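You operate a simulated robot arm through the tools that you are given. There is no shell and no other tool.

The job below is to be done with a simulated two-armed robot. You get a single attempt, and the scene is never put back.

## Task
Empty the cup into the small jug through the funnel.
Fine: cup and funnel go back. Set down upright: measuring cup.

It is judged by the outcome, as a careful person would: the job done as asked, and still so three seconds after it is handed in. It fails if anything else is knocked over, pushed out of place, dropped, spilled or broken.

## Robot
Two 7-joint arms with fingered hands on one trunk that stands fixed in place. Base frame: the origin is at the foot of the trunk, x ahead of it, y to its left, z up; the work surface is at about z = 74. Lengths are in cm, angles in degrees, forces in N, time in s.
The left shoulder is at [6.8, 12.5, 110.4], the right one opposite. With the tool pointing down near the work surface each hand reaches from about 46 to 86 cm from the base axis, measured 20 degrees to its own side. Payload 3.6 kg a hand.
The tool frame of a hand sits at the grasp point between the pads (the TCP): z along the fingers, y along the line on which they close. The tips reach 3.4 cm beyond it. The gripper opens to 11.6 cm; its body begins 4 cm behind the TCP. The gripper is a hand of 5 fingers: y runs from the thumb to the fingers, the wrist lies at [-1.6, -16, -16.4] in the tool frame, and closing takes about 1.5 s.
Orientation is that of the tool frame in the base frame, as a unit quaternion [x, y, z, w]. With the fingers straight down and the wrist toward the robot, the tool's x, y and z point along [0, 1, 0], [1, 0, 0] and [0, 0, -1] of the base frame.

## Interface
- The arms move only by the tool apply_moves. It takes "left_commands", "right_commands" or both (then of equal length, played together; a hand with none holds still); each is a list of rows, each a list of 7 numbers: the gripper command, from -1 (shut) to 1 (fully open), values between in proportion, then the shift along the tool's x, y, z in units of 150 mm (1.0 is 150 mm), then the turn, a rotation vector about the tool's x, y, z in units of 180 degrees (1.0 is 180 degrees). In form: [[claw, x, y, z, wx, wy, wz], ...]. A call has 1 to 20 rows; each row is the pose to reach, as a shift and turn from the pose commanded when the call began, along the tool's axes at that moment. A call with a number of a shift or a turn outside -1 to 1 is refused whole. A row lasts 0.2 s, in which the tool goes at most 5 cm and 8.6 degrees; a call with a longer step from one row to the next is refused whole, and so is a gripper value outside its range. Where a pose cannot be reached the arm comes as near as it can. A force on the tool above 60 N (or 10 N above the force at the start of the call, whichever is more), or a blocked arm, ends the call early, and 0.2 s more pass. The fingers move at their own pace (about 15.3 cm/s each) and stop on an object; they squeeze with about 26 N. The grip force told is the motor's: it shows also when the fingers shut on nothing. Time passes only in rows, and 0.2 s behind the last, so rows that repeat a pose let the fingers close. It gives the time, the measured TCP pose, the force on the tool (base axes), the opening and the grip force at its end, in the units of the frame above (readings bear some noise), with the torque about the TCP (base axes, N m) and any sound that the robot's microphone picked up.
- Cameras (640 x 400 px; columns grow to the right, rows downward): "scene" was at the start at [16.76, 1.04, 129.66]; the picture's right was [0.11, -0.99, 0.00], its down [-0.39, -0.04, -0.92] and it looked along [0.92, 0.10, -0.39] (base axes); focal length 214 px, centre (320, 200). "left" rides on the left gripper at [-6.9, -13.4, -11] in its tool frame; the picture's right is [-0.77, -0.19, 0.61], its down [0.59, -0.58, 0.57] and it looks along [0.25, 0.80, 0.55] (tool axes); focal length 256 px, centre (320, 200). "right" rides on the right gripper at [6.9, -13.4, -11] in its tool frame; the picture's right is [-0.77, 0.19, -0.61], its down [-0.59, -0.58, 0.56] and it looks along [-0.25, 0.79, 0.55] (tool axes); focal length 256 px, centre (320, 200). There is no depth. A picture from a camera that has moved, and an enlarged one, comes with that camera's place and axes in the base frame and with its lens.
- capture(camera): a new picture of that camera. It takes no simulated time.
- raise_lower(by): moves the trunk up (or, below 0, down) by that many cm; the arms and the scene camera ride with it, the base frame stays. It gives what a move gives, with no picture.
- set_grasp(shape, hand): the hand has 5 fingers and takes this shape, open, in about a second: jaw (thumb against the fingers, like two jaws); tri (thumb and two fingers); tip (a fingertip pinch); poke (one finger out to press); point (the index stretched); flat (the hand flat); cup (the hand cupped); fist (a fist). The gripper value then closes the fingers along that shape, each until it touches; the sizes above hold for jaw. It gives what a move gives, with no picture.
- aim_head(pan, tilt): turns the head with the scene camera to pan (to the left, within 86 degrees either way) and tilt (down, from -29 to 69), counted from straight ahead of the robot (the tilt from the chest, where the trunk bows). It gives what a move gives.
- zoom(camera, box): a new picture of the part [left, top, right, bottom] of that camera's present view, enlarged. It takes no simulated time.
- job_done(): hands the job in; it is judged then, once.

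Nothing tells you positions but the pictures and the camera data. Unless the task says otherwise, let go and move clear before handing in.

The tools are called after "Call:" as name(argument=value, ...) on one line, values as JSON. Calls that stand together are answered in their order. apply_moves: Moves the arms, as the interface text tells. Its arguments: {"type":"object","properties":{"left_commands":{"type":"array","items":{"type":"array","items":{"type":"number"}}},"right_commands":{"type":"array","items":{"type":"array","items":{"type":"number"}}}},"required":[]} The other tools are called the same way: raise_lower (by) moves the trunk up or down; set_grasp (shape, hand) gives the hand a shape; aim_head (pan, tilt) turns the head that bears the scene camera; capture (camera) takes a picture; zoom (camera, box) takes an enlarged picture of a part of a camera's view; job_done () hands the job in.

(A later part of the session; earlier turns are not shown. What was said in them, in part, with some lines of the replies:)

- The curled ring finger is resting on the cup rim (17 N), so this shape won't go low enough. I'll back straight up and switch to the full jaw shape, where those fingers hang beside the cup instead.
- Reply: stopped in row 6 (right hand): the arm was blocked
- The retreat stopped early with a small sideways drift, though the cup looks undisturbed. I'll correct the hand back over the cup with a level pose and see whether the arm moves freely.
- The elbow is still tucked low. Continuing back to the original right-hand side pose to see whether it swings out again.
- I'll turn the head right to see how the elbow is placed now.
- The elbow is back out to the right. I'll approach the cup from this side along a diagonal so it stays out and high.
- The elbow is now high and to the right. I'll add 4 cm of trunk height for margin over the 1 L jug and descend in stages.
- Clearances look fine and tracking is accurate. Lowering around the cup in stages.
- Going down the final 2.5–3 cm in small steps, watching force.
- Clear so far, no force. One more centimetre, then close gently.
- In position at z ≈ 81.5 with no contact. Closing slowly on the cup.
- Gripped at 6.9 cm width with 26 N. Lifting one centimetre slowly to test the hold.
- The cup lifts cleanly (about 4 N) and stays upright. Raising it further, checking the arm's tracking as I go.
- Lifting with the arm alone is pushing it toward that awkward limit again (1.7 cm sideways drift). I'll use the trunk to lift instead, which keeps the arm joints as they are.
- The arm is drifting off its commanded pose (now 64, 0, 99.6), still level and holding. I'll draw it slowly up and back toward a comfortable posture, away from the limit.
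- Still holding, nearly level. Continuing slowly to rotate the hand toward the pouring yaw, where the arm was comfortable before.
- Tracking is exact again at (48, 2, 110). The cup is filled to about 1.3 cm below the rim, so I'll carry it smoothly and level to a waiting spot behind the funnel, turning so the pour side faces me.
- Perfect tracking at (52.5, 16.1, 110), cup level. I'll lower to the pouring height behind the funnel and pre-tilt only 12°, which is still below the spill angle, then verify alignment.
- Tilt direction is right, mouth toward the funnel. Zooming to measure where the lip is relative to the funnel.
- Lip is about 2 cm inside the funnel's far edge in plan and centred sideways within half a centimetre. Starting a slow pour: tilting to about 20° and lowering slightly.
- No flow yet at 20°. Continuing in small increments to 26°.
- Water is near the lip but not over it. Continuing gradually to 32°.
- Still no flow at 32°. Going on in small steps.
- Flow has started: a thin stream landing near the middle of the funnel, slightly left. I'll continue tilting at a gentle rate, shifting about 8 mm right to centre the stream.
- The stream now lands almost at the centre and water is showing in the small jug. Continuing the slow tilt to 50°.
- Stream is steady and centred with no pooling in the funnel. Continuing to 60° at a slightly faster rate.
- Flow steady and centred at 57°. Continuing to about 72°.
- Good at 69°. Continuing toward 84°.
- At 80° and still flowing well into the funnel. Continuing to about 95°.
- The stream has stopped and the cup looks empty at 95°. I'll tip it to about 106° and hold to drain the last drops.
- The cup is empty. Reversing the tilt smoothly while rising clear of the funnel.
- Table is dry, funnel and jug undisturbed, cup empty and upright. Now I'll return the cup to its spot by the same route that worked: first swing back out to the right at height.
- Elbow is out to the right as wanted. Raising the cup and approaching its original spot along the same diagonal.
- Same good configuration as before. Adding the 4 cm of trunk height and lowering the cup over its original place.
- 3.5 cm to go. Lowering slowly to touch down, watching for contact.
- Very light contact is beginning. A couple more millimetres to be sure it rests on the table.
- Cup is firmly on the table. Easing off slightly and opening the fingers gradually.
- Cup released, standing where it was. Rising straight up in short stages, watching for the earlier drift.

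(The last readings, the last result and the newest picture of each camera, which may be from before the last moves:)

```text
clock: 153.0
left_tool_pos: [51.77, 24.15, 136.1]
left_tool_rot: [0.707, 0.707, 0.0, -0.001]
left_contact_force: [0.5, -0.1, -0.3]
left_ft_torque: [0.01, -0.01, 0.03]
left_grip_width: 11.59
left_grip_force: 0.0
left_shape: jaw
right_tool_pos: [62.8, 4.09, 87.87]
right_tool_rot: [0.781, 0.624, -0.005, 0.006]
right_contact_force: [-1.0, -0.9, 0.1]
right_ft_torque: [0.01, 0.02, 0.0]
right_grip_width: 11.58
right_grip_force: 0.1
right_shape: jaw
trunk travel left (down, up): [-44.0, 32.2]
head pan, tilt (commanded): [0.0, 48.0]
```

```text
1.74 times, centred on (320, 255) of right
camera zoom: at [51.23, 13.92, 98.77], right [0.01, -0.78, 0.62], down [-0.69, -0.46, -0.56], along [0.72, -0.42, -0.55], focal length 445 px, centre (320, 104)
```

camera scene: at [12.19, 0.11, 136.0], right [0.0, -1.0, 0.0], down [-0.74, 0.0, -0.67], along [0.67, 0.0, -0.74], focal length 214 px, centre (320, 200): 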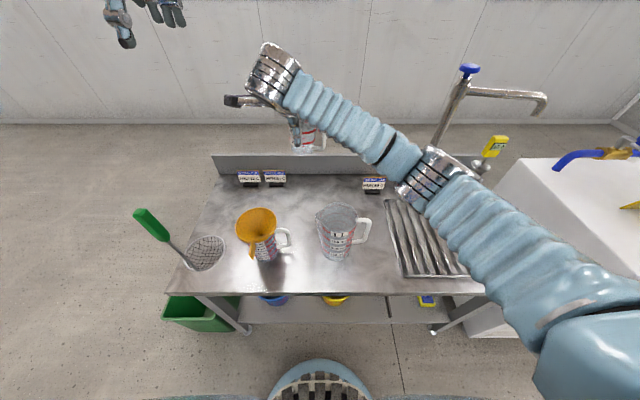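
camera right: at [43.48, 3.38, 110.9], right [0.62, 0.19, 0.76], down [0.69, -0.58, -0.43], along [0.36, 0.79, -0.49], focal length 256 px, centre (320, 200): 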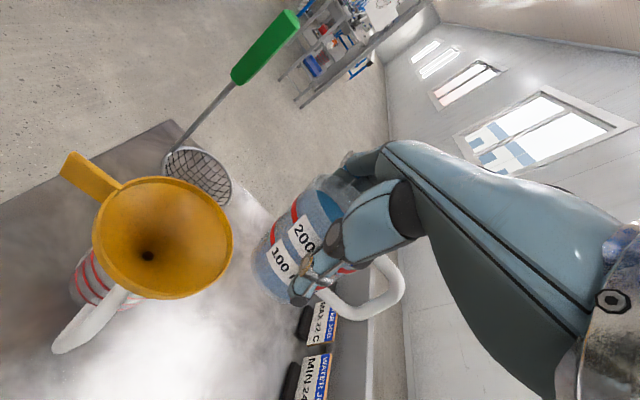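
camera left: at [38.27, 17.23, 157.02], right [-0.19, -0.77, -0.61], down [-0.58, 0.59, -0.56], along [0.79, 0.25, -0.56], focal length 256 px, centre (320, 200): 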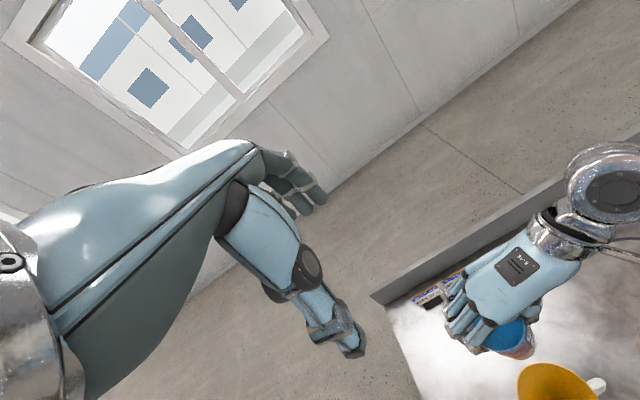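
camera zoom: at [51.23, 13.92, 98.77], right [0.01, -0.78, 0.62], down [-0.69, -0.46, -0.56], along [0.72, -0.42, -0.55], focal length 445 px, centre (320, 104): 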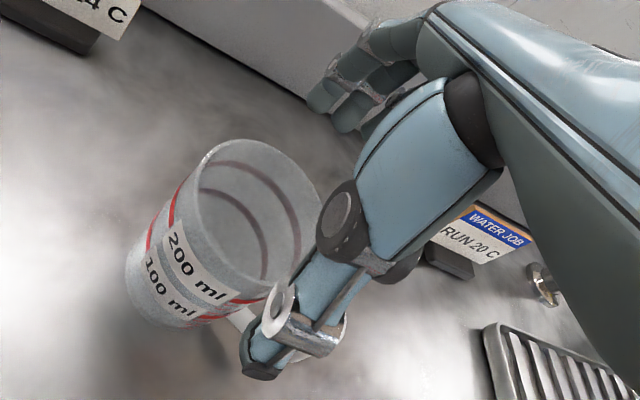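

Cup stands upright and undisturbed. Continuing up and back toward the comfortable posture.

Call:
apply_moves(right_commands=[[1, 0, 0, -0.13, 0, 0, 0], [1, 0, 0, -0.26, 0, 0, 0], [1, 0, -0.01, -0.4, 0, 0, 0], [1, -0.03, -0.04, -0.54, 0, 0, -0.02], [1, -0.08, -0.1, -0.68, 0, 0, -0.04], [1, -0.14, -0.18, -0.82, 0, 0, -0.065], [1, -0.2, -0.26, -0.95, 0, 0, -0.09], [1, -0.27, -0.34, -1.0, 0, 0, -0.115], [1, -0.34, -0.42, -1.0, 0, 0, -0.135], [1, -0.4, -0.5, -1.0, 0, 0, -0.155], [1, -0.465, -0.583, -1.0, 0, 0, -0.178], [1, -0.465, -0.583, -1.0, 0, 0, -0.178]])

Call:
capture(camera="scene")

```text
clock: 155.6
left_tool_pos: [51.67, 24.01, 136.0]
left_tool_rot: [0.707, 0.707, -0.002, -0.001]
left_contact_force: [0.6, 0.6, 0.7]
left_ft_torque: [-0.01, 0.01, -0.02]
left_grip_width: 11.59
left_grip_force: 0.2
left_shape: jaw
right_tool_pos: [52.35, 0.0, 102.88]
right_tool_rot: [0.573, 0.82, -0.003, 0.0]
right_contact_force: [0.0, -0.5, -0.1]
right_ft_torque: [0.0, -0.02, 0.02]
right_grip_width: 11.6
right_grip_force: 0.0
right_shape: jaw
trunk travel left (down, up): [-44.0, 32.2]
head pan, tilt (commanded): [0.0, 48.0]
```

```text
taken
camera scene: at [11.24, 0.12, 140.04], right [0.0, -1.0, 0.0], down [-0.74, 0.0, -0.67], along [0.67, 0.0, -0.74], focal length 214 px, centre (320, 200)
```

scene: 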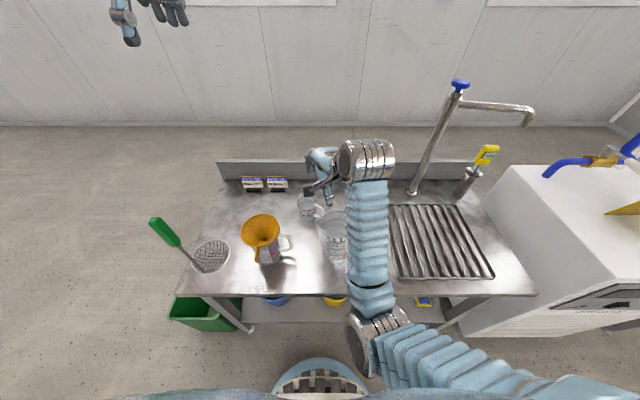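

Clear of the cup. Now heading to the funnel: rotating to the side-on yaw used before and switching to the tri shape.

Call:
apply_moves(right_commands=[[1, 0.04, -0.05, -0.1, 0, 0, -0.039], [1, 0.08, -0.12, -0.2, 0, 0, -0.078], [1, 0.12, -0.2, -0.3, 0, 0, -0.117], [1, 0.17, -0.29, -0.38, 0, 0, -0.156], [1, 0.22, -0.38, -0.46, 0, 0, -0.195], [1, 0.27, -0.47, -0.52, 0, 0, -0.234], [1, 0.31, -0.56, -0.57, 0, 0, -0.273], [1, 0.36, -0.65, -0.6, 0, 0, -0.312], [1, 0.4, -0.74, -0.6, 0, 0, -0.351], [1, 0.445, -0.832, -0.6, 0, 0, -0.389], [1, 0.445, -0.832, -0.6, 0, 0, -0.389]])

Call:
set_grasp(hand="right", shape="tri")

Call:
aim_head(pan=5, tilt=50)

Call:
capture(camera="scene")

Call:
zoom(camera="scene", box=[230, 170, 370, 290])

```text
clock: 158.0
left_tool_pos: [51.5, 24.07, 136.01]
left_tool_rot: [0.707, 0.707, 0.0, -0.001]
left_contact_force: [-0.2, -0.7, -0.4]
left_ft_torque: [0.0, -0.01, -0.01]
left_grip_width: 11.6
left_grip_force: 0.1
left_shape: jaw
right_tool_pos: [38.37, 2.04, 112.09]
right_tool_rot: [0.0, 1.0, 0.0, -0.001]
right_contact_force: [-0.6, -0.4, 0.9]
right_ft_torque: [0.01, -0.03, -0.03]
right_grip_width: 11.58
right_grip_force: 0.1
right_shape: jaw
trunk travel left (down, up): [-44.0, 32.2]
head pan, tilt (commanded): [0.0, 48.0]
```

```text
clock: 158.9
left_tool_pos: [51.65, 24.05, 136.06]
left_tool_rot: [0.707, 0.707, 0.0, -0.002]
left_contact_force: [0.6, -0.2, 0.6]
left_ft_torque: [-0.01, 0.02, 0.0]
left_grip_width: 11.6
left_grip_force: 0.0
left_shape: jaw
right_tool_pos: [38.5, 2.1, 112.01]
right_tool_rot: [0.002, 1.0, -0.001, -0.001]
right_contact_force: [0.7, -0.2, 0.0]
right_ft_torque: [-0.05, 0.02, -0.02]
right_grip_width: 11.59
right_grip_force: 0.0
right_shape: tri
trunk travel left (down, up): [-44.0, 32.2]
head pan, tilt (commanded): [0.0, 48.0]
```

```text
clock: 159.5
left_tool_pos: [51.62, 24.04, 136.09]
left_tool_rot: [0.707, 0.707, 0.0, 0.0]
left_contact_force: [-0.7, 1.1, -0.8]
left_ft_torque: [0.01, 0.03, 0.01]
left_grip_width: 11.59
left_grip_force: 0.1
left_shape: jaw
right_tool_pos: [38.42, 1.92, 111.93]
right_tool_rot: [0.001, 1.0, -0.001, -0.001]
right_contact_force: [1.1, 0.3, 0.2]
right_ft_torque: [0.03, -0.01, 0.01]
right_grip_width: 11.62
right_grip_force: 0.0
right_shape: tri
trunk travel left (down, up): [-44.0, 32.2]
head pan, tilt (commanded): [5.0, 50.0]
```

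```text
taken
camera scene: at [11.01, 0.74, 139.77], right [0.09, -1.0, 0.0], down [-0.76, -0.07, -0.64], along [0.64, 0.06, -0.77], focal length 214 px, centre (320, 200)
```

scene: 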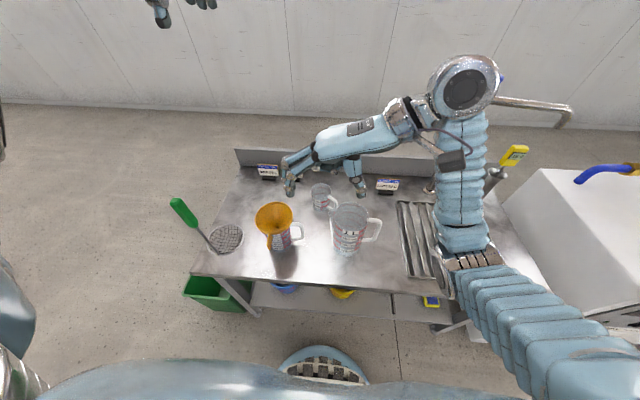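

```text
3.33 times, centred on (300, 230) of scene
camera zoom: at [11.01, 0.74, 139.77], right [0.09, -1.0, 0.0], down [-0.76, -0.07, -0.64], along [0.64, 0.06, -0.77], focal length 715 px, centre (387, 100)
```

zoom: 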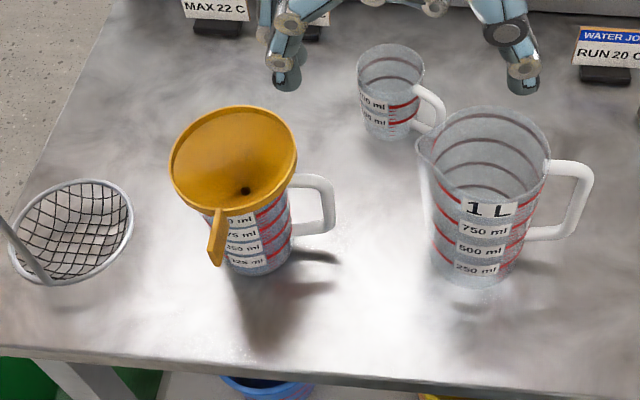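

Everything is in order: cup back and upright, funnel still on the small jug. Zooming in on the tab to measure it before grasping.

Call:
zoom(camera="scene", box=[250, 190, 320, 260])

Call:
zoom(camera="right", box=[150, 150, 400, 400])

```text
5.71 times, centred on (285, 225) of scene
camera zoom: at [11.01, 0.74, 139.77], right [0.09, -1.0, 0.0], down [-0.76, -0.07, -0.64], along [0.64, 0.06, -0.77], focal length 1226 px, centre (520, 57)
```

zoom: 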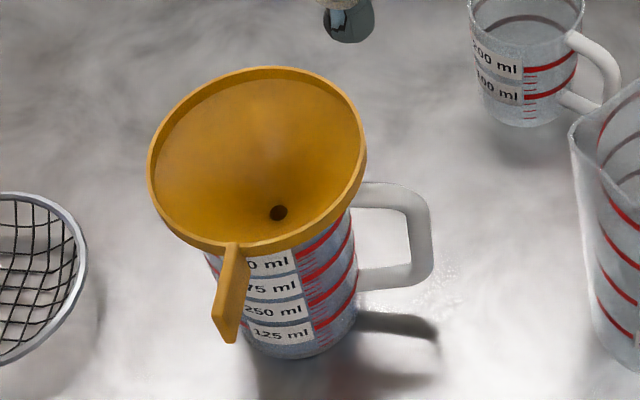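

```text
1.60 times, centred on (275, 275) of right
camera zoom: at [31.55, -11.32, 123.19], right [0.77, 0.19, 0.61], down [0.59, -0.58, -0.57], along [0.25, 0.79, -0.56], focal length 410 px, centre (392, 80)
```

zoom: 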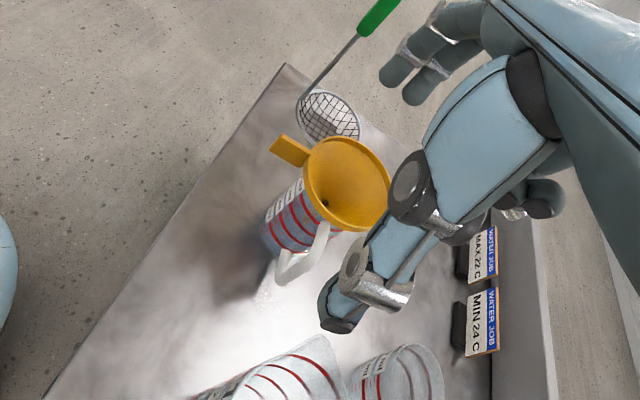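

The tab is at about x 36.7–40, y 16.9, z 86.8–89.9. Moving the tri hand above it.

Call:
apply_moves(right_commands=[[0.5, 0.01, 0.2, 0, 0, 0, 0], [0.0, 0.02, 0.4, 0, 0, 0, 0], [-0.2, 0.03, 0.6, 0, 0, 0, 0], [-0.2, 0.04, 0.8, 0.1, 0, 0, 0], [-0.2, 0.047, 0.99, 0.3, 0, 0, 0], [-0.2, 0.047, 0.99, 0.55, 0, 0, 0], [-0.2, 0.047, 0.99, 0.8, 0, 0, 0], [-0.2, 0.047, 0.99, 0.8, 0, 0, 0]])

Call:
zoom(camera="scene", box=[240, 170, 350, 270])

Call:
zoom(camera="right", box=[150, 150, 400, 400])

```text
clock: 161.3
left_tool_pos: [51.64, 24.2, 136.05]
left_tool_rot: [0.707, 0.707, 0.0, -0.001]
left_contact_force: [1.2, -0.2, -0.4]
left_ft_torque: [0.0, 0.0, -0.01]
left_grip_width: 11.59
left_grip_force: 0.0
left_shape: jaw
right_tool_pos: [38.0, 17.07, 99.92]
right_tool_rot: [0.001, 1.0, -0.002, -0.001]
right_contact_force: [-0.5, -0.4, -0.1]
right_ft_torque: [-0.02, 0.0, 0.02]
right_grip_width: 4.67
right_grip_force: 0.0
right_shape: tri
trunk travel left (down, up): [-44.0, 32.2]
head pan, tilt (commanded): [5.0, 50.0]
```

```text
4.00 times, centred on (295, 220) of scene
camera zoom: at [11.01, 0.77, 139.77], right [0.09, -1.0, 0.0], down [-0.76, -0.07, -0.64], along [0.64, 0.06, -0.77], focal length 858 px, centre (420, 120)
```

zoom: 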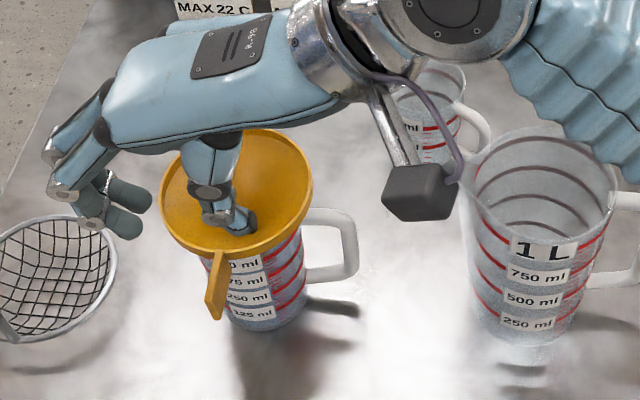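

```text
1.60 times, centred on (275, 275) of right
camera zoom: at [31.0, 3.64, 111.0], right [0.77, 0.19, 0.61], down [0.59, -0.58, -0.56], along [0.25, 0.79, -0.56], focal length 410 px, centre (392, 80)
```

zoom: 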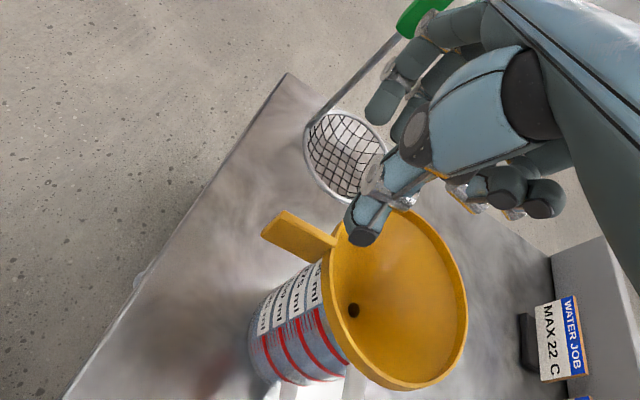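

Aligned with the tab. Descending in stages.

Call:
apply_moves(right_commands=[[-0.2, 0.005, -0.008, 0.12, 0, 0, 0], [-0.2, 0.01, -0.008, 0.24, 0, 0, 0], [-0.2, 0.01, -0.008, 0.36, 0, 0, 0], [-0.2, 0.01, -0.008, 0.44, 0, 0, 0], [-0.2, 0.01, -0.008, 0.44, 0, 0, 0]])

Call:
zoom(camera="right", box=[220, 150, 460, 330])

Call:
zoom(camera="scene", box=[240, 190, 320, 260])

```text
clock: 162.5
left_tool_pos: [51.47, 24.13, 136.11]
left_tool_rot: [0.707, 0.707, 0.0, 0.0]
left_contact_force: [0.1, 0.8, -0.2]
left_ft_torque: [-0.01, 0.0, 0.02]
left_grip_width: 11.59
left_grip_force: 0.1
left_shape: jaw
right_tool_pos: [37.6, 16.74, 93.53]
right_tool_rot: [0.002, 1.0, -0.002, -0.001]
right_contact_force: [0.3, 0.5, -0.2]
right_ft_torque: [-0.01, -0.02, -0.02]
right_grip_width: 4.68
right_grip_force: 0.1
right_shape: tri
trunk travel left (down, up): [-44.0, 32.2]
head pan, tilt (commanded): [5.0, 50.0]
```

```text
2.22 times, centred on (340, 240) of right
camera zoom: at [30.77, 3.48, 104.61], right [0.77, 0.19, 0.61], down [0.59, -0.58, -0.56], along [0.25, 0.79, -0.56], focal length 569 px, centre (276, 111)
```

zoom: 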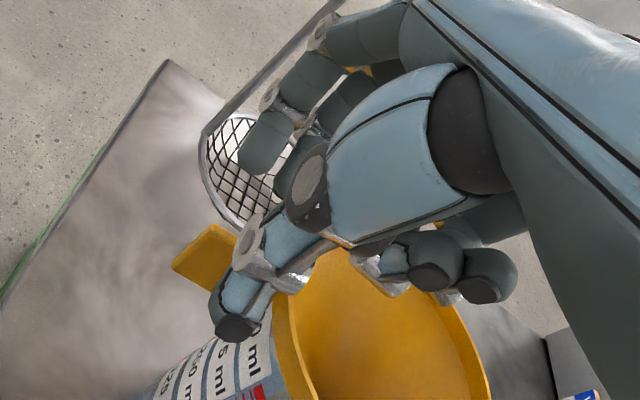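

```text
5.71 times, centred on (280, 225) of scene
camera zoom: at [11.01, 0.76, 139.77], right [0.09, -1.0, 0.0], down [-0.76, -0.07, -0.64], along [0.64, 0.06, -0.77], focal length 1226 px, centre (549, 57)
```

zoom: 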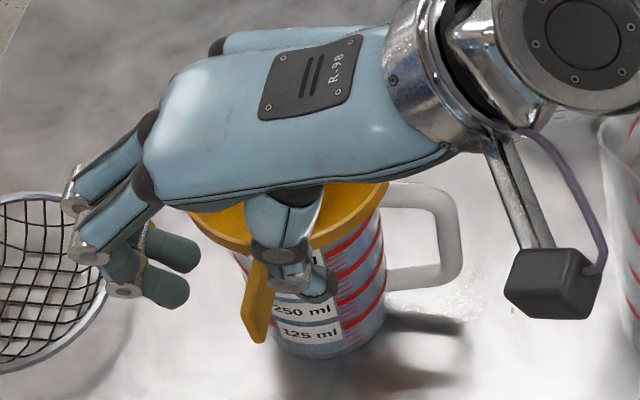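

Looks the same as the earlier successful grasp. Lowering the rest and closing.

Call:
apply_moves(right_commands=[[-0.2, 0, 0.005, 0.06, 0, 0, 0], [-0.2, 0, 0.005, 0.12, 0, 0, 0], [-0.2, 0, 0.005, 0.18, 0, 0, 0], [-0.2, 0, 0.005, 0.23, 0, 0, 0], [-0.2, 0, 0.005, 0.23, 0, 0, 0]])

Call:
zoom(camera="scene", box=[240, 190, 320, 260])

Call:
zoom(camera="right", box=[220, 150, 460, 330])

```text
clock: 163.7
left_tool_pos: [51.66, 24.14, 136.1]
left_tool_rot: [0.707, 0.707, 0.0, -0.001]
left_contact_force: [-0.4, 0.5, -0.3]
left_ft_torque: [-0.02, -0.03, 0.02]
left_grip_width: 11.61
left_grip_force: 0.0
left_shape: jaw
right_tool_pos: [37.86, 16.79, 90.16]
right_tool_rot: [0.002, 1.0, -0.001, 0.0]
right_contact_force: [0.3, 0.4, 0.7]
right_ft_torque: [0.02, 0.05, 0.0]
right_grip_width: 4.68
right_grip_force: 0.0
right_shape: tri
trunk travel left (down, up): [-44.0, 32.2]
head pan, tilt (commanded): [5.0, 50.0]
```

```text
5.71 times, centred on (280, 225) of scene
camera zoom: at [11.0, 0.76, 139.77], right [0.09, -1.0, 0.0], down [-0.76, -0.07, -0.64], along [0.64, 0.06, -0.77], focal length 1226 px, centre (549, 57)
```

zoom: 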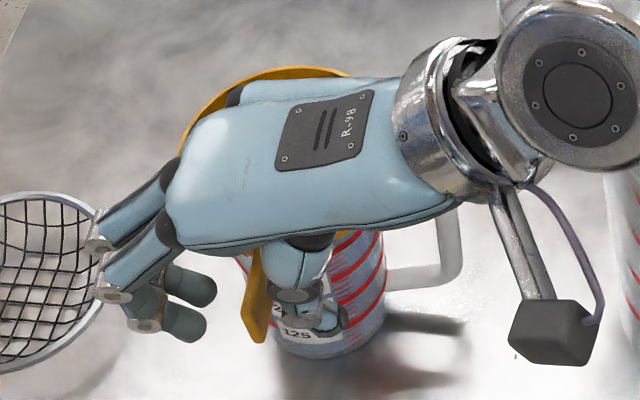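

```text
2.22 times, centred on (340, 240) of right
camera zoom: at [30.86, 3.46, 101.16], right [0.77, 0.19, 0.61], down [0.59, -0.58, -0.57], along [0.25, 0.79, -0.56], focal length 569 px, centre (276, 111)
```

zoom: 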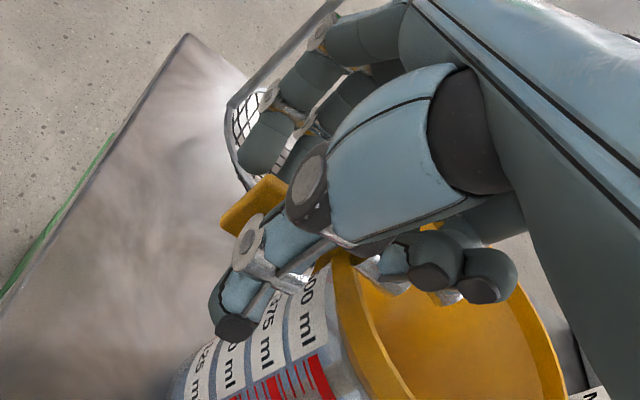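

In place with no contact. Closing gently on the tab.

Call:
apply_moves(right_commands=[[-0.35, 0, 0, 0, 0, 0, 0], [-0.5, 0, 0, 0, 0, 0, 0], [-0.6, 0, 0, 0, 0, 0, 0], [-0.7, 0, 0, 0, 0, 0, 0], [-0.78, 0, 0, 0, 0, 0, 0], [-0.85, 0, 0, 0, 0, 0, 0], [-0.92, 0, 0, 0, 0, 0, 0], [-1, 0, 0, 0, 0, 0, 0], [-1, 0, 0, 0, 0, 0, 0], [-1, 0, 0, 0, 0, 0, 0]])

Call:
zoom(camera="scene", box=[240, 190, 320, 260])

Call:
zoom(camera="right", box=[220, 150, 460, 330])

```text
clock: 165.9
left_tool_pos: [51.52, 24.19, 136.06]
left_tool_rot: [0.708, 0.707, -0.001, -0.001]
left_contact_force: [-0.2, 0.4, 0.1]
left_ft_torque: [-0.03, 0.01, 0.0]
left_grip_width: 11.57
left_grip_force: 0.0
left_shape: jaw
right_tool_pos: [37.81, 16.75, 90.0]
right_tool_rot: [0.001, 1.0, -0.001, -0.001]
right_contact_force: [-0.7, -0.2, 0.9]
right_ft_torque: [-0.02, 0.0, -0.02]
right_grip_width: 0.05
right_grip_force: 25.9
right_shape: tri
trunk travel left (down, up): [-44.0, 32.2]
head pan, tilt (commanded): [5.0, 50.0]
```

```text
5.71 times, centred on (280, 225) of scene
camera zoom: at [11.01, 0.76, 139.77], right [0.09, -1.0, 0.0], down [-0.76, -0.07, -0.64], along [0.64, 0.06, -0.77], focal length 1226 px, centre (549, 57)
```

zoom: 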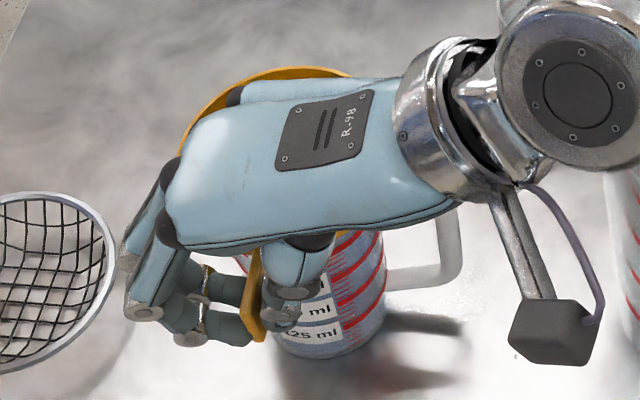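

```text
2.22 times, centred on (340, 240) of right
camera zoom: at [30.86, 3.45, 101.17], right [0.77, 0.19, 0.61], down [0.59, -0.58, -0.57], along [0.25, 0.79, -0.56], focal length 569 px, centre (276, 111)
```

zoom: 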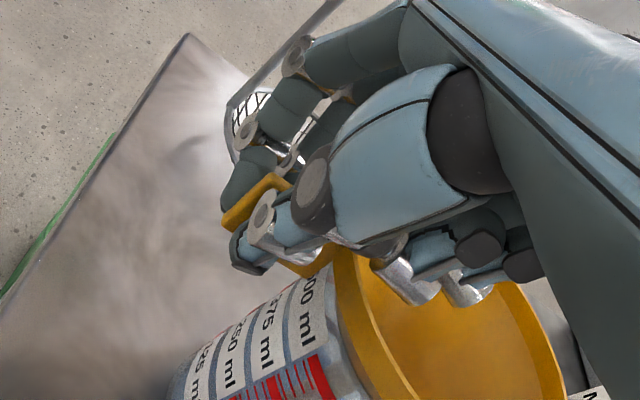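

Pinched with almost no side load. Lifting slowly, checking that the jug stays behind.

Call:
apply_moves(right_commands=[[-1, 0, 0, -0.03, 0, 0, 0], [-1, 0, 0, -0.06, 0, 0, 0], [-1, 0, 0, -0.1, 0, 0, 0], [-1, 0, 0, -0.14, 0, 0, 0], [-1, 0, 0, -0.14, 0, 0, 0]])

Call:
zoom(camera="right", box=[200, 170, 480, 400])

Call:
zoom(camera="scene", box=[240, 180, 340, 270])

```text
clock: 167.1
left_tool_pos: [51.64, 24.14, 136.02]
left_tool_rot: [0.707, 0.707, -0.001, -0.001]
left_contact_force: [0.2, 0.7, -0.4]
left_ft_torque: [0.01, 0.03, -0.01]
left_grip_width: 11.58
left_grip_force: 0.0
left_shape: jaw
right_tool_pos: [37.72, 16.91, 92.17]
right_tool_rot: [0.001, 1.0, -0.001, -0.001]
right_contact_force: [-0.8, -0.7, 0.5]
right_ft_torque: [-0.01, 0.01, -0.01]
right_grip_width: 0.09
right_grip_force: 25.8
right_shape: tri
trunk travel left (down, up): [-44.0, 32.2]
head pan, tilt (commanded): [5.0, 50.0]
```

```text
1.74 times, centred on (340, 285) of right
camera zoom: at [30.82, 3.52, 103.21], right [0.77, 0.19, 0.61], down [0.59, -0.58, -0.57], along [0.25, 0.79, -0.56], focal length 445 px, centre (285, 52)
```

zoom: 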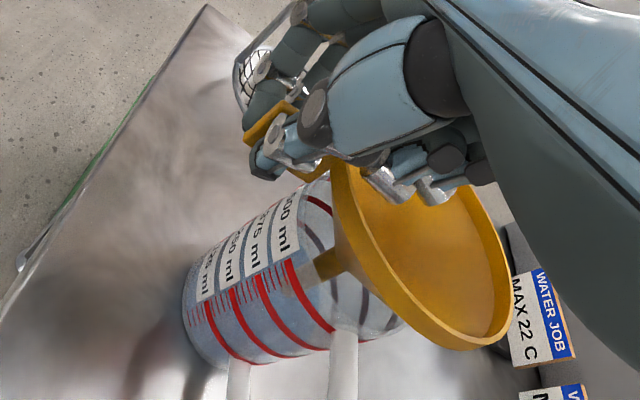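

```text
4.44 times, centred on (290, 225) of scene
camera zoom: at [11.01, 0.76, 139.76], right [0.09, -1.0, 0.0], down [-0.76, -0.07, -0.64], along [0.64, 0.06, -0.77], focal length 953 px, centre (453, 89)
```

zoom: 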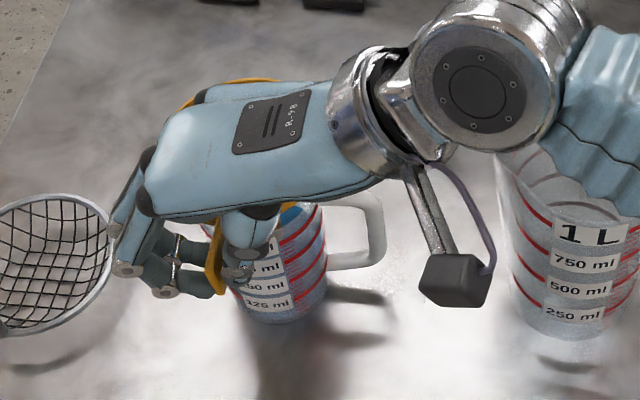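

The funnel lifts out cleanly and the jug stays. Raising it clear, then carrying it back over the 1 L jug.

Call:
apply_moves(right_commands=[[-1, 0, 0, -0.1, 0, 0, 0], [-1, 0, 0, -0.22, 0, 0, 0], [-1, 0, 0, -0.36, 0, 0, 0], [-1, 0, 0, -0.5, 0, 0, 0], [-1, 0, 0, -0.64, 0, 0, 0], [-1, 0, 0, -0.78, 0, 0, 0], [-1, 0, 0, -0.9, 0, 0, 0], [-1, 0, 0, -0.95, 0, 0, 0], [-1, 0, 0, -0.95, 0, 0, 0]])

Call:
apply_moves(right_commands=[[-1, -0.01, -0.08, 0, 0, 0, 0], [-1, -0.02, -0.18, 0, 0, 0, 0], [-1, -0.03, -0.3, 0, 0, 0, 0], [-1, -0.04, -0.42, 0, 0, 0, 0], [-1, -0.05, -0.54, 0, 0, 0, 0], [-1, -0.06, -0.66, 0, 0, 0, 0], [-1, -0.07, -0.78, 0, 0, 0, 0], [-1, -0.08, -0.9, 0, 0, 0, 0], [-1, -0.09, -1.0, 0, 0, 0, 0]])

Call:
apply_moves(right_commands=[[-1, 0, -0.1, 0, 0, 0, 0], [-1, 0, -0.22, 0, 0, 0, 0], [-1, 0, -0.34, 0, 0, 0, 0], [-1, 0, -0.42, 0, 0, 0, 0], [-1, 0, -0.45, 0, 0, 0, 0], [-1, 0, -0.45, 0, 0, 0, 0]])

Call:
aim_head(pan=-8, tilt=50)

Call:
capture(camera="scene")

Call:
zoom(camera="right", box=[160, 170, 480, 400])

Call:
zoom(camera="scene", box=[220, 140, 380, 260])

```text
clock: 169.1
left_tool_pos: [51.61, 24.05, 135.93]
left_tool_rot: [0.707, 0.708, -0.001, -0.001]
left_contact_force: [0.3, 0.1, -0.5]
left_ft_torque: [-0.01, -0.02, -0.01]
left_grip_width: 11.58
left_grip_force: 0.1
left_shape: jaw
right_tool_pos: [37.78, 16.84, 106.61]
right_tool_rot: [0.001, 1.0, -0.001, -0.001]
right_contact_force: [0.5, -0.1, -1.0]
right_ft_torque: [-0.02, 0.01, -0.03]
right_grip_width: 0.03
right_grip_force: 26.2
right_shape: tri
trunk travel left (down, up): [-44.0, 32.2]
head pan, tilt (commanded): [5.0, 50.0]
```

```text
clock: 171.1
left_tool_pos: [51.53, 24.0, 135.99]
left_tool_rot: [0.707, 0.707, 0.0, -0.001]
left_contact_force: [0.8, -0.8, -0.1]
left_ft_torque: [-0.02, -0.01, 0.0]
left_grip_width: 11.58
left_grip_force: 0.1
left_shape: jaw
right_tool_pos: [39.15, 1.63, 106.35]
right_tool_rot: [0.002, 1.0, -0.001, -0.001]
right_contact_force: [0.7, 0.0, 0.0]
right_ft_torque: [0.0, 0.05, 0.04]
right_grip_width: 0.06
right_grip_force: 26.3
right_shape: tri
trunk travel left (down, up): [-44.0, 32.2]
head pan, tilt (commanded): [5.0, 50.0]
```

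```text
clock: 172.5
left_tool_pos: [51.67, 24.08, 136.13]
left_tool_rot: [0.707, 0.707, -0.001, 0.0]
left_contact_force: [-0.2, -0.1, -1.0]
left_ft_torque: [0.0, 0.01, 0.0]
left_grip_width: 11.6
left_grip_force: 0.1
left_shape: jaw
right_tool_pos: [39.01, -4.94, 106.38]
right_tool_rot: [0.001, 1.0, -0.001, -0.001]
right_contact_force: [0.0, 0.2, -0.1]
right_ft_torque: [0.01, -0.01, -0.01]
right_grip_width: 0.05
right_grip_force: 26.3
right_shape: tri
trunk travel left (down, up): [-44.0, 32.2]
head pan, tilt (commanded): [5.0, 50.0]
```

```text
clock: 173.3
left_tool_pos: [51.63, 24.07, 136.12]
left_tool_rot: [0.707, 0.707, 0.001, -0.001]
left_contact_force: [-0.2, 0.2, 0.0]
left_ft_torque: [0.01, 0.0, -0.02]
left_grip_width: 11.59
left_grip_force: 0.1
left_shape: jaw
right_tool_pos: [38.99, -4.88, 106.41]
right_tool_rot: [0.002, 1.0, -0.001, -0.001]
right_contact_force: [-0.3, 0.1, -0.1]
right_ft_torque: [-0.01, 0.04, 0.02]
right_grip_width: 0.08
right_grip_force: 26.1
right_shape: tri
trunk travel left (down, up): [-44.0, 32.2]
head pan, tilt (commanded): [-8.0, 50.0]
```

```text
taken
camera scene: at [10.96, -1.01, 139.77], right [-0.14, -0.99, 0.0], down [-0.76, 0.11, -0.64], along [0.64, -0.09, -0.77], focal length 214 px, centre (320, 200)
```

scene: 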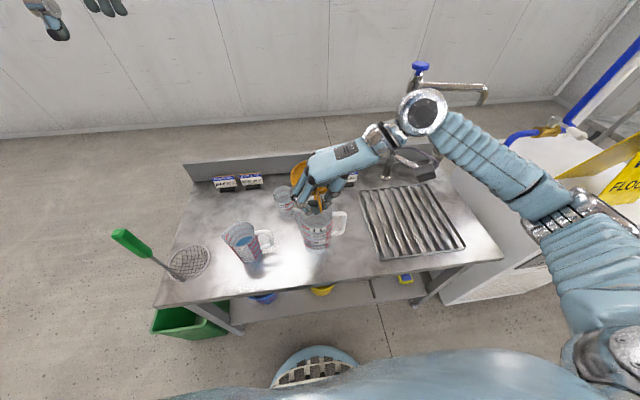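

```text
1.74 times, centred on (320, 285) of right
camera zoom: at [32.14, -18.32, 117.49], right [0.77, 0.19, 0.61], down [0.59, -0.58, -0.57], along [0.25, 0.79, -0.56], focal length 445 px, centre (320, 52)
```

zoom: 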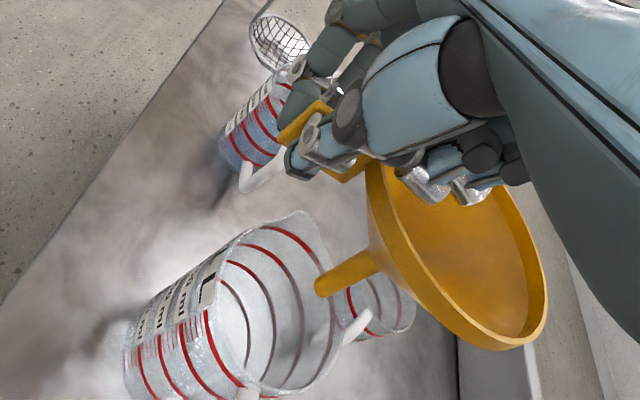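

```text
3.33 times, centred on (300, 200) of scene
camera zoom: at [10.96, -1.01, 139.77], right [-0.14, -0.99, 0.0], down [-0.76, 0.11, -0.64], along [0.64, -0.09, -0.77], focal length 715 px, centre (387, 200)
```

zoom: 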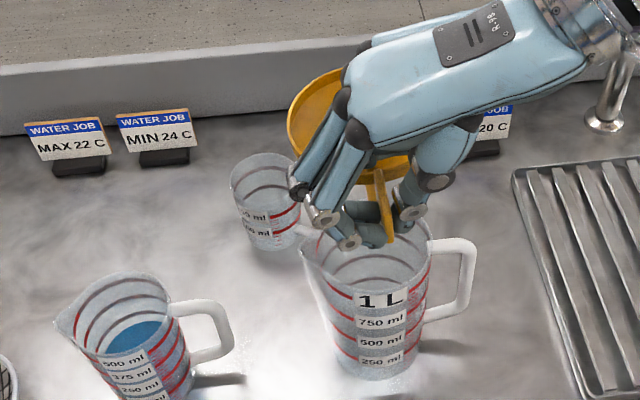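

About 250 ml is in the small jug. The funnel hangs about 5° nose-up as before, so I'll level it with the wrist, centre it on the 1 L jug and lower it most of the way.

Call:
apply_moves(right_commands=[[-1, 0.008, 0, 0, 0, 0.015, 0], [-1, 0.017, 0, 0, 0, 0.03, 0], [-1, 0.017, 0, 0.08, 0, 0.03, 0], [-1, 0.017, 0, 0.16, 0, 0.03, 0], [-1, 0.017, 0, 0.2, 0, 0.03, 0], [-1, 0.017, 0, 0.2, 0, 0.03, 0]])

Call:
zoom(camera="right", box=[160, 170, 480, 400])

Call:
zoom(camera="scene", box=[260, 140, 380, 260])

```text
clock: 174.7
left_tool_pos: [51.62, 24.09, 136.16]
left_tool_rot: [0.707, 0.707, -0.001, -0.001]
left_contact_force: [0.1, 0.7, 0.2]
left_ft_torque: [0.0, 0.03, 0.01]
left_grip_width: 11.61
left_grip_force: 0.0
left_shape: jaw
right_tool_pos: [38.96, -4.74, 103.35]
right_tool_rot: [0.002, 0.999, 0.0, -0.049]
right_contact_force: [-0.4, 0.8, -0.1]
right_ft_torque: [0.0, 0.03, 0.0]
right_grip_width: 0.07
right_grip_force: 26.2
right_shape: tri
trunk travel left (down, up): [-44.0, 32.2]
head pan, tilt (commanded): [-8.0, 50.0]
```

```text
1.74 times, centred on (320, 285) of right
camera zoom: at [33.07, -18.2, 115.08], right [0.82, 0.19, 0.53], down [0.53, -0.58, -0.62], along [0.19, 0.79, -0.58], focal length 445 px, centre (320, 52)
```

zoom: 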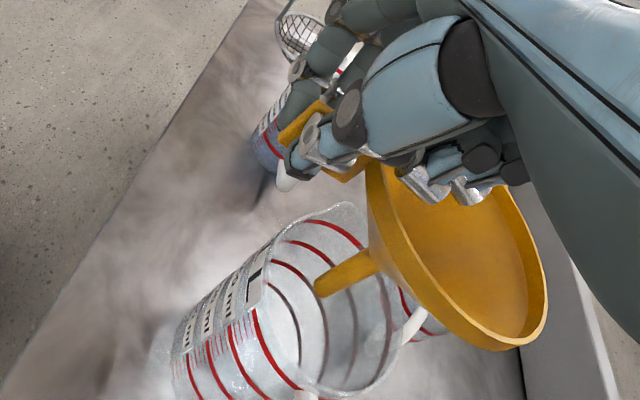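

```text
3.33 times, centred on (320, 200) of scene
camera zoom: at [10.96, -1.02, 139.77], right [-0.14, -0.99, 0.0], down [-0.76, 0.11, -0.64], along [0.64, -0.09, -0.77], focal length 715 px, centre (320, 200)
```

zoom: 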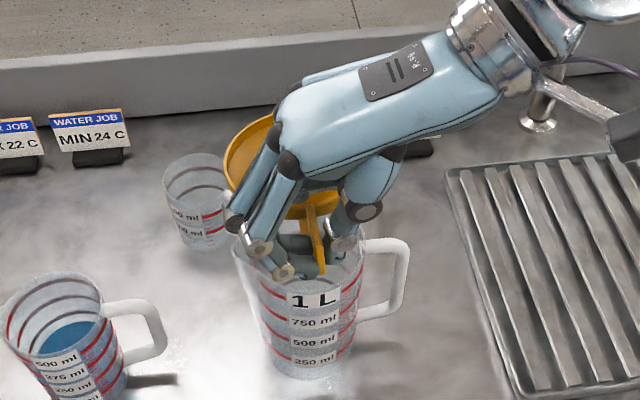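

Stem vertical and over the jug's mouth. Lowering into the jug, then seating slowly.

Call:
apply_moves(right_commands=[[-1, -0.007, 0, 0.07, 0, 0, 0], [-1, -0.013, 0, 0.14, 0, 0, 0], [-1, -0.02, 0, 0.22, 0, 0, 0], [-1, -0.028, 0, 0.3, 0, 0, 0], [-1, -0.035, 0, 0.38, 0, 0, 0], [-1, -0.043, 0, 0.46, 0, 0, 0], [-1, -0.049, 0, 0.52, 0, 0, 0], [-1, -0.049, 0, 0.52, 0, 0, 0]])

Call:
zoom(camera="right", box=[160, 170, 480, 400])

Call:
zoom(camera="scene", box=[260, 140, 380, 260])

```text
clock: 176.5
left_tool_pos: [51.57, 24.04, 136.1]
left_tool_rot: [0.707, 0.707, 0.0, -0.001]
left_contact_force: [0.0, 0.3, -0.2]
left_ft_torque: [-0.01, 0.01, -0.01]
left_grip_width: 11.6
left_grip_force: 0.0
left_shape: jaw
right_tool_pos: [38.54, -4.92, 95.63]
right_tool_rot: [0.0, 0.999, 0.0, -0.049]
right_contact_force: [-0.6, -0.6, -0.1]
right_ft_torque: [-0.03, 0.05, -0.01]
right_grip_width: 0.06
right_grip_force: 25.5
right_shape: tri
trunk travel left (down, up): [-44.0, 32.2]
head pan, tilt (commanded): [-8.0, 50.0]
```

```text
1.74 times, centred on (320, 285) of right
camera zoom: at [32.75, -18.29, 107.27], right [0.82, 0.19, 0.53], down [0.53, -0.58, -0.62], along [0.19, 0.79, -0.58], focal length 445 px, centre (320, 52)
```

zoom: 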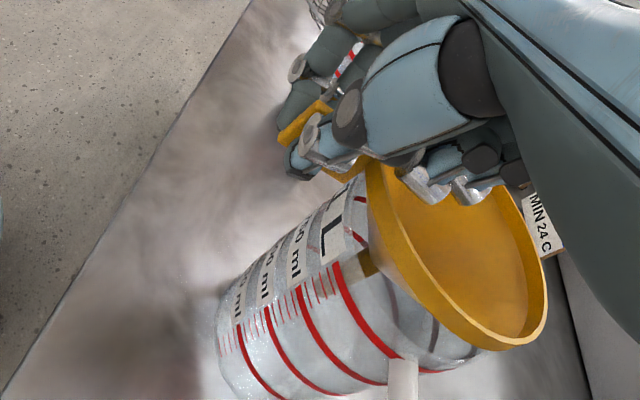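

```text
3.33 times, centred on (320, 200) of scene
camera zoom: at [10.96, -1.01, 139.77], right [-0.14, -0.99, 0.0], down [-0.76, 0.11, -0.64], along [0.64, -0.09, -0.77], focal length 715 px, centre (320, 200)
```

zoom: 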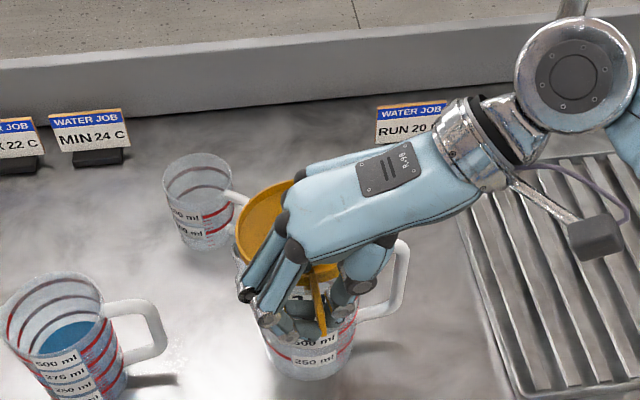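

Inside the jug with no contact. Continuing down in small steps.

Call:
apply_moves(right_commands=[[-1, -0.004, 0, 0.025, 0, 0, 0], [-1, -0.008, 0, 0.05, 0, 0, 0], [-1, -0.011, 0, 0.075, 0, 0, 0], [-1, -0.014, 0, 0.1, 0, 0, 0], [-1, -0.016, 0, 0.12, 0, 0, 0], [-1, -0.016, 0, 0.12, 0, 0, 0]])

Call:
zoom(camera="right", box=[160, 170, 480, 400])

```text
clock: 177.9
left_tool_pos: [51.59, 24.12, 136.16]
left_tool_rot: [0.707, 0.707, 0.0, -0.001]
left_contact_force: [-0.8, 0.5, -1.3]
left_ft_torque: [0.0, -0.03, -0.02]
left_grip_width: 11.57
left_grip_force: 0.0
left_shape: jaw
right_tool_pos: [38.75, -5.0, 93.74]
right_tool_rot: [0.001, 0.999, -0.001, -0.048]
right_contact_force: [-0.2, 0.3, 0.3]
right_ft_torque: [-0.01, -0.01, -0.01]
right_grip_width: 0.08
right_grip_force: 25.8
right_shape: tri
trunk travel left (down, up): [-44.0, 32.2]
head pan, tilt (commanded): [-8.0, 50.0]
```

```text
1.74 times, centred on (320, 285) of right
camera zoom: at [32.96, -18.34, 105.45], right [0.82, 0.19, 0.53], down [0.53, -0.58, -0.62], along [0.19, 0.79, -0.58], focal length 445 px, centre (320, 52)
```

zoom: 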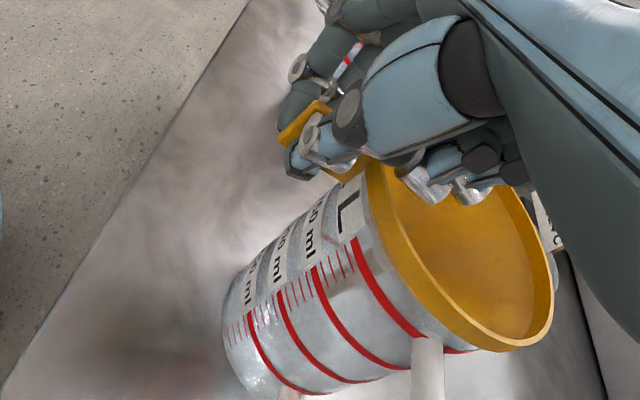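

Nearly seated. A few more millimetres with force checks.

Call:
apply_moves(right_commands=[[-1, -0.001, 0, 0.008, 0, 0, 0], [-1, -0.002, 0, 0.016, 0, 0, 0], [-1, -0.002, 0, 0.024, 0, 0, 0], [-1, -0.002, 0, 0.024, 0, 0, 0]])

Call:
zoom(camera="right", box=[160, 170, 480, 400])

```text
clock: 178.9
left_tool_pos: [51.66, 24.08, 136.03]
left_tool_rot: [0.707, 0.707, -0.001, 0.0]
left_contact_force: [0.5, -0.1, 0.5]
left_ft_torque: [0.01, 0.01, 0.0]
left_grip_width: 11.57
left_grip_force: 0.0
left_shape: jaw
right_tool_pos: [38.77, -4.89, 93.35]
right_tool_rot: [0.002, 0.999, -0.001, -0.048]
right_contact_force: [0.7, 0.0, 2.3]
right_ft_torque: [-0.01, -0.1, -0.05]
right_grip_width: 0.04
right_grip_force: 25.7
right_shape: tri
trunk travel left (down, up): [-44.0, 32.2]
head pan, tilt (commanded): [-8.0, 50.0]
```

```text
1.74 times, centred on (320, 285) of right
camera zoom: at [32.93, -18.23, 104.99], right [0.82, 0.19, 0.53], down [0.53, -0.58, -0.62], along [0.19, 0.79, -0.58], focal length 445 px, centre (320, 52)
```

zoom: 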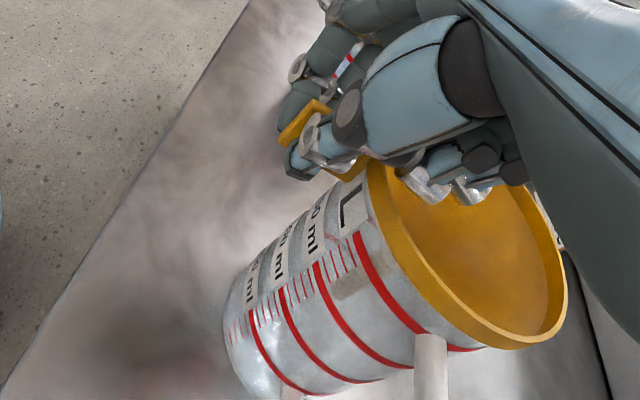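

Seated with about 2–3 N of contact. Releasing the tab gradually.

Call:
apply_moves(right_commands=[[-0.95, 0, 0, 0.004, 0, 0, 0], [-0.9, 0, 0, 0.004, 0, 0, 0], [-0.85, 0, 0, 0.004, 0, 0, 0], [-0.8, 0, 0, 0.004, 0, 0, 0], [-0.7, 0, 0, 0.004, 0, 0, 0], [-0.6, 0, 0, 0.004, 0, 0, 0], [-0.5, 0, 0, 0.004, 0, 0, 0], [-0.35, 0, 0, 0.004, 0, 0, 0], [-0.2, 0, 0, 0.004, 0, 0, 0], [-0.2, 0, 0, 0.004, 0, 0, 0]])

Call:
zoom(camera="right", box=[160, 170, 480, 400])

Call:
zoom(camera="scene", box=[260, 140, 380, 260])

```text
clock: 181.1
left_tool_pos: [51.74, 24.14, 136.0]
left_tool_rot: [0.707, 0.707, -0.001, 0.0]
left_contact_force: [0.0, -0.3, 0.2]
left_ft_torque: [0.0, 0.02, 0.0]
left_grip_width: 11.6
left_grip_force: 0.0
left_shape: jaw
right_tool_pos: [38.87, -4.79, 93.3]
right_tool_rot: [0.002, 0.999, -0.001, -0.048]
right_contact_force: [-0.4, 0.7, -0.1]
right_ft_torque: [-0.02, -0.03, 0.01]
right_grip_width: 4.6
right_grip_force: 0.0
right_shape: tri
trunk travel left (down, up): [-44.0, 32.2]
head pan, tilt (commanded): [-8.0, 50.0]
```

```text
1.74 times, centred on (320, 285) of right
camera zoom: at [32.97, -18.19, 104.95], right [0.82, 0.19, 0.53], down [0.53, -0.58, -0.62], along [0.19, 0.79, -0.58], focal length 445 px, centre (320, 52)
```

zoom: 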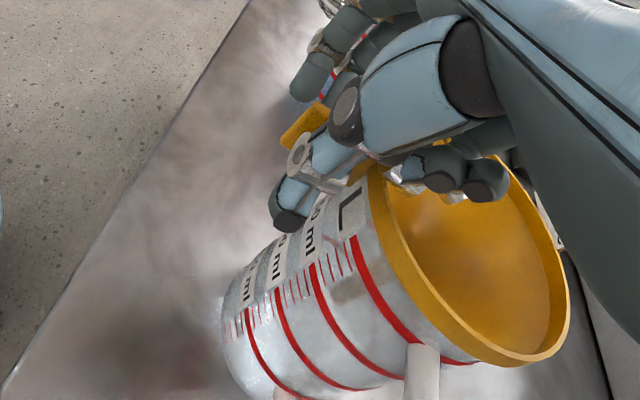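

```text
3.33 times, centred on (320, 200) of scene
camera zoom: at [10.96, -1.01, 139.77], right [-0.14, -0.99, 0.0], down [-0.76, 0.11, -0.64], along [0.64, -0.09, -0.77], focal length 715 px, centre (320, 200)
```

zoom: 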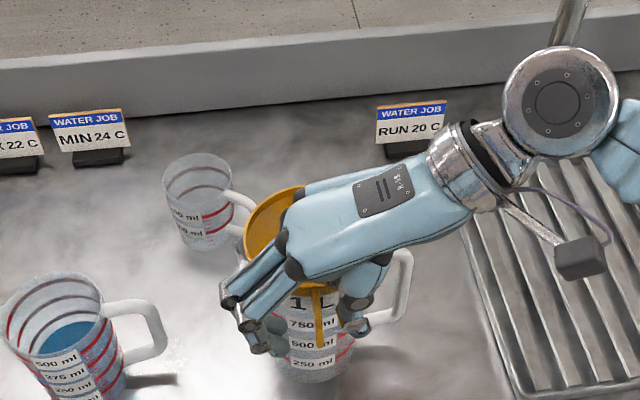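

Released; the funnel sits on the 1 L jug. Raising the hand straight up and moving clear to the right.

Call:
apply_moves(right_commands=[[-0.2, 0.008, 0, -0.08, 0, 0, 0], [-0.2, 0.016, 0, -0.17, 0, 0, 0], [-0.2, 0.03, 0, -0.32, 0, 0, 0], [-0.2, 0.05, 0, -0.55, 0, 0, 0], [-0.2, 0.075, 0, -0.8, 0, 0, 0], [-0.2, 0.094, 0, -0.99, 0, 0, 0]])

Call:
apply_moves(right_commands=[[-0.2, 0.02, -0.2, -0.1, 0, -0.03, 0], [-0.2, 0.03, -0.4, -0.2, 0, -0.03, 0], [-0.2, 0.04, -0.6, -0.3, 0, -0.03, 0], [-0.2, 0.05, -0.8, -0.4, 0, -0.03, 0], [-0.2, 0.05, -1.0, -0.5, 0, -0.03, 0]])

Call:
aim_head(pan=0, tilt=48)

Call:
capture(camera="scene")

Call:
zoom(camera="scene", box=[220, 170, 390, 290])

```text
clock: 182.5
left_tool_pos: [51.59, 24.07, 135.92]
left_tool_rot: [0.707, 0.707, 0.0, -0.001]
left_contact_force: [0.3, 0.0, 0.3]
left_ft_torque: [-0.02, -0.01, 0.03]
left_grip_width: 11.58
left_grip_force: 0.0
left_shape: jaw
right_tool_pos: [38.76, -4.64, 108.45]
right_tool_rot: [0.0, 0.999, -0.002, -0.048]
right_contact_force: [0.4, 0.5, 0.7]
right_ft_torque: [-0.01, -0.02, -0.02]
right_grip_width: 4.59
right_grip_force: 0.0
right_shape: tri
trunk travel left (down, up): [-44.0, 32.2]
head pan, tilt (commanded): [-8.0, 50.0]
```

```text
clock: 183.7
left_tool_pos: [51.7, 23.89, 136.13]
left_tool_rot: [0.707, 0.707, 0.0, -0.001]
left_contact_force: [0.2, -0.4, 0.9]
left_ft_torque: [0.0, 0.01, -0.01]
left_grip_width: 11.58
left_grip_force: 0.1
left_shape: jaw
right_tool_pos: [38.71, -20.08, 115.78]
right_tool_rot: [0.0, 1.0, -0.001, -0.001]
right_contact_force: [0.7, 0.6, 0.1]
right_ft_torque: [0.03, -0.02, 0.02]
right_grip_width: 4.63
right_grip_force: 0.1
right_shape: tri
trunk travel left (down, up): [-44.0, 32.2]
head pan, tilt (commanded): [-8.0, 50.0]
```

```text
clock: 184.4
left_tool_pos: [51.65, 23.99, 136.09]
left_tool_rot: [0.707, 0.707, -0.001, -0.001]
left_contact_force: [1.5, -0.2, 0.1]
left_ft_torque: [0.04, -0.03, 0.03]
left_grip_width: 11.6
left_grip_force: 0.0
left_shape: jaw
right_tool_pos: [38.77, -19.98, 115.72]
right_tool_rot: [0.001, 1.0, 0.0, -0.001]
right_contact_force: [0.2, -0.7, -0.1]
right_ft_torque: [0.0, 0.02, -0.02]
right_grip_width: 4.63
right_grip_force: 0.1
right_shape: tri
trunk travel left (down, up): [-44.0, 32.2]
head pan, tilt (commanded): [0.0, 48.0]
```

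```text
taken
camera scene: at [11.21, 0.05, 140.04], right [0.0, -1.0, 0.0], down [-0.74, 0.0, -0.67], along [0.67, 0.0, -0.74], focal length 214 px, centre (320, 200)
```

scene: 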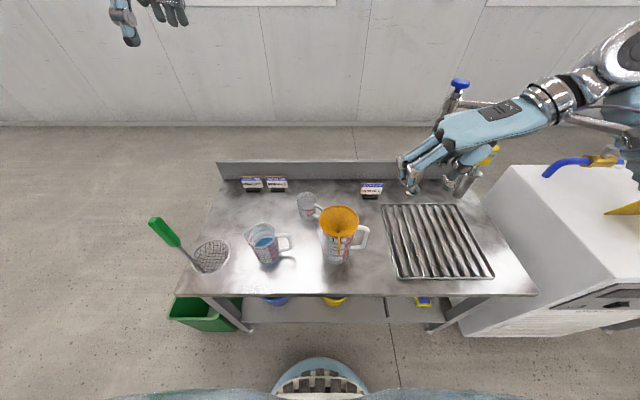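

```text
3.33 times, centred on (305, 230) of scene
camera zoom: at [11.21, 0.05, 140.04], right [0.0, -1.0, 0.0], down [-0.74, 0.0, -0.67], along [0.67, 0.0, -0.74], focal length 715 px, centre (370, 100)
```

zoom: 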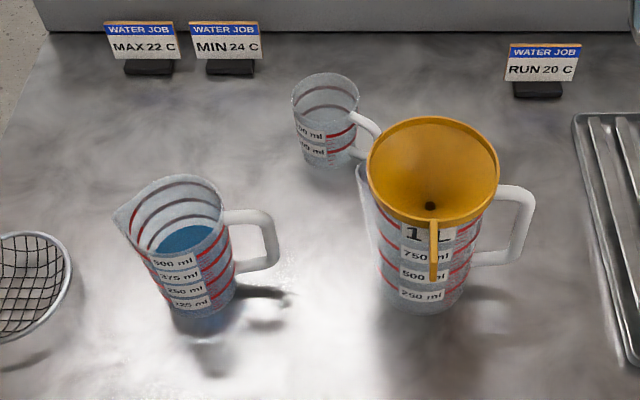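

All objects look right: cup back and upright, funnel on the 1 L jug, water in the small jug, bench dry. One last close check of each.

Call:
zoom(camera="scene", box=[285, 180, 375, 275])

Call:
zoom(camera="scene", box=[235, 210, 305, 275])

```text
4.21 times, centred on (330, 228) of scene
camera zoom: at [11.21, 0.05, 140.04], right [0.0, -1.0, 0.0], down [-0.74, 0.0, -0.67], along [0.67, 0.0, -0.74], focal length 903 px, centre (278, 84)
```

zoom: 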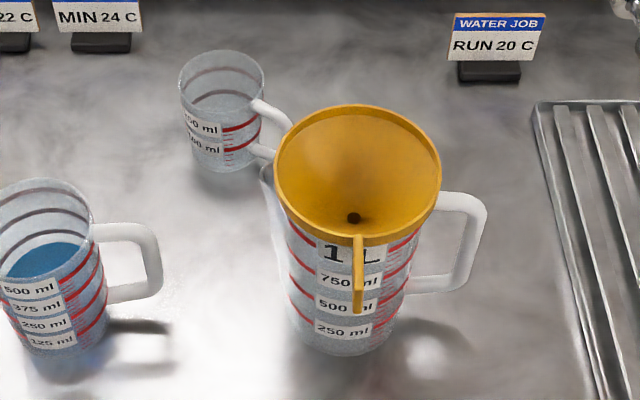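

```text
6.15 times, centred on (270, 242) of scene
camera zoom: at [11.21, 0.05, 140.04], right [0.0, -1.0, 0.0], down [-0.74, 0.0, -0.67], along [0.67, 0.0, -0.74], focal length 1320 px, centre (628, -62)
```

zoom: 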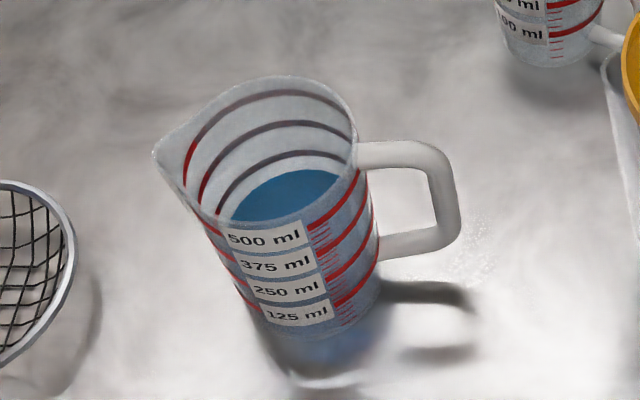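

The cup is empty and upright at its original spot. The water is in the small jug, the funnel is back on the 1 L jug, the bench is dry, and both hands are clear, so I'm handing in.

Call:
job_done()

```text
The job is handed in.
```

The cup has been emptied into the small jug through the funnel, and the job is handed in; no result came back.

- **Measuring cup:** it is back at its original spot, upright and empty.
- **Small jug:** it did not move and now holds the water, about 250 ml.
- **Funnel:** it is back on the 1 L jug, sitting level with its tab facing the robot as before.
- **Everything else:** I saw no spills on the bench, and nothing else was knocked over or moved.

On my first try at the cup, a curled finger pressed on the rim with about 17 N. I backed off and re-gripped with a different hand shape. The cup did not shift or spill.
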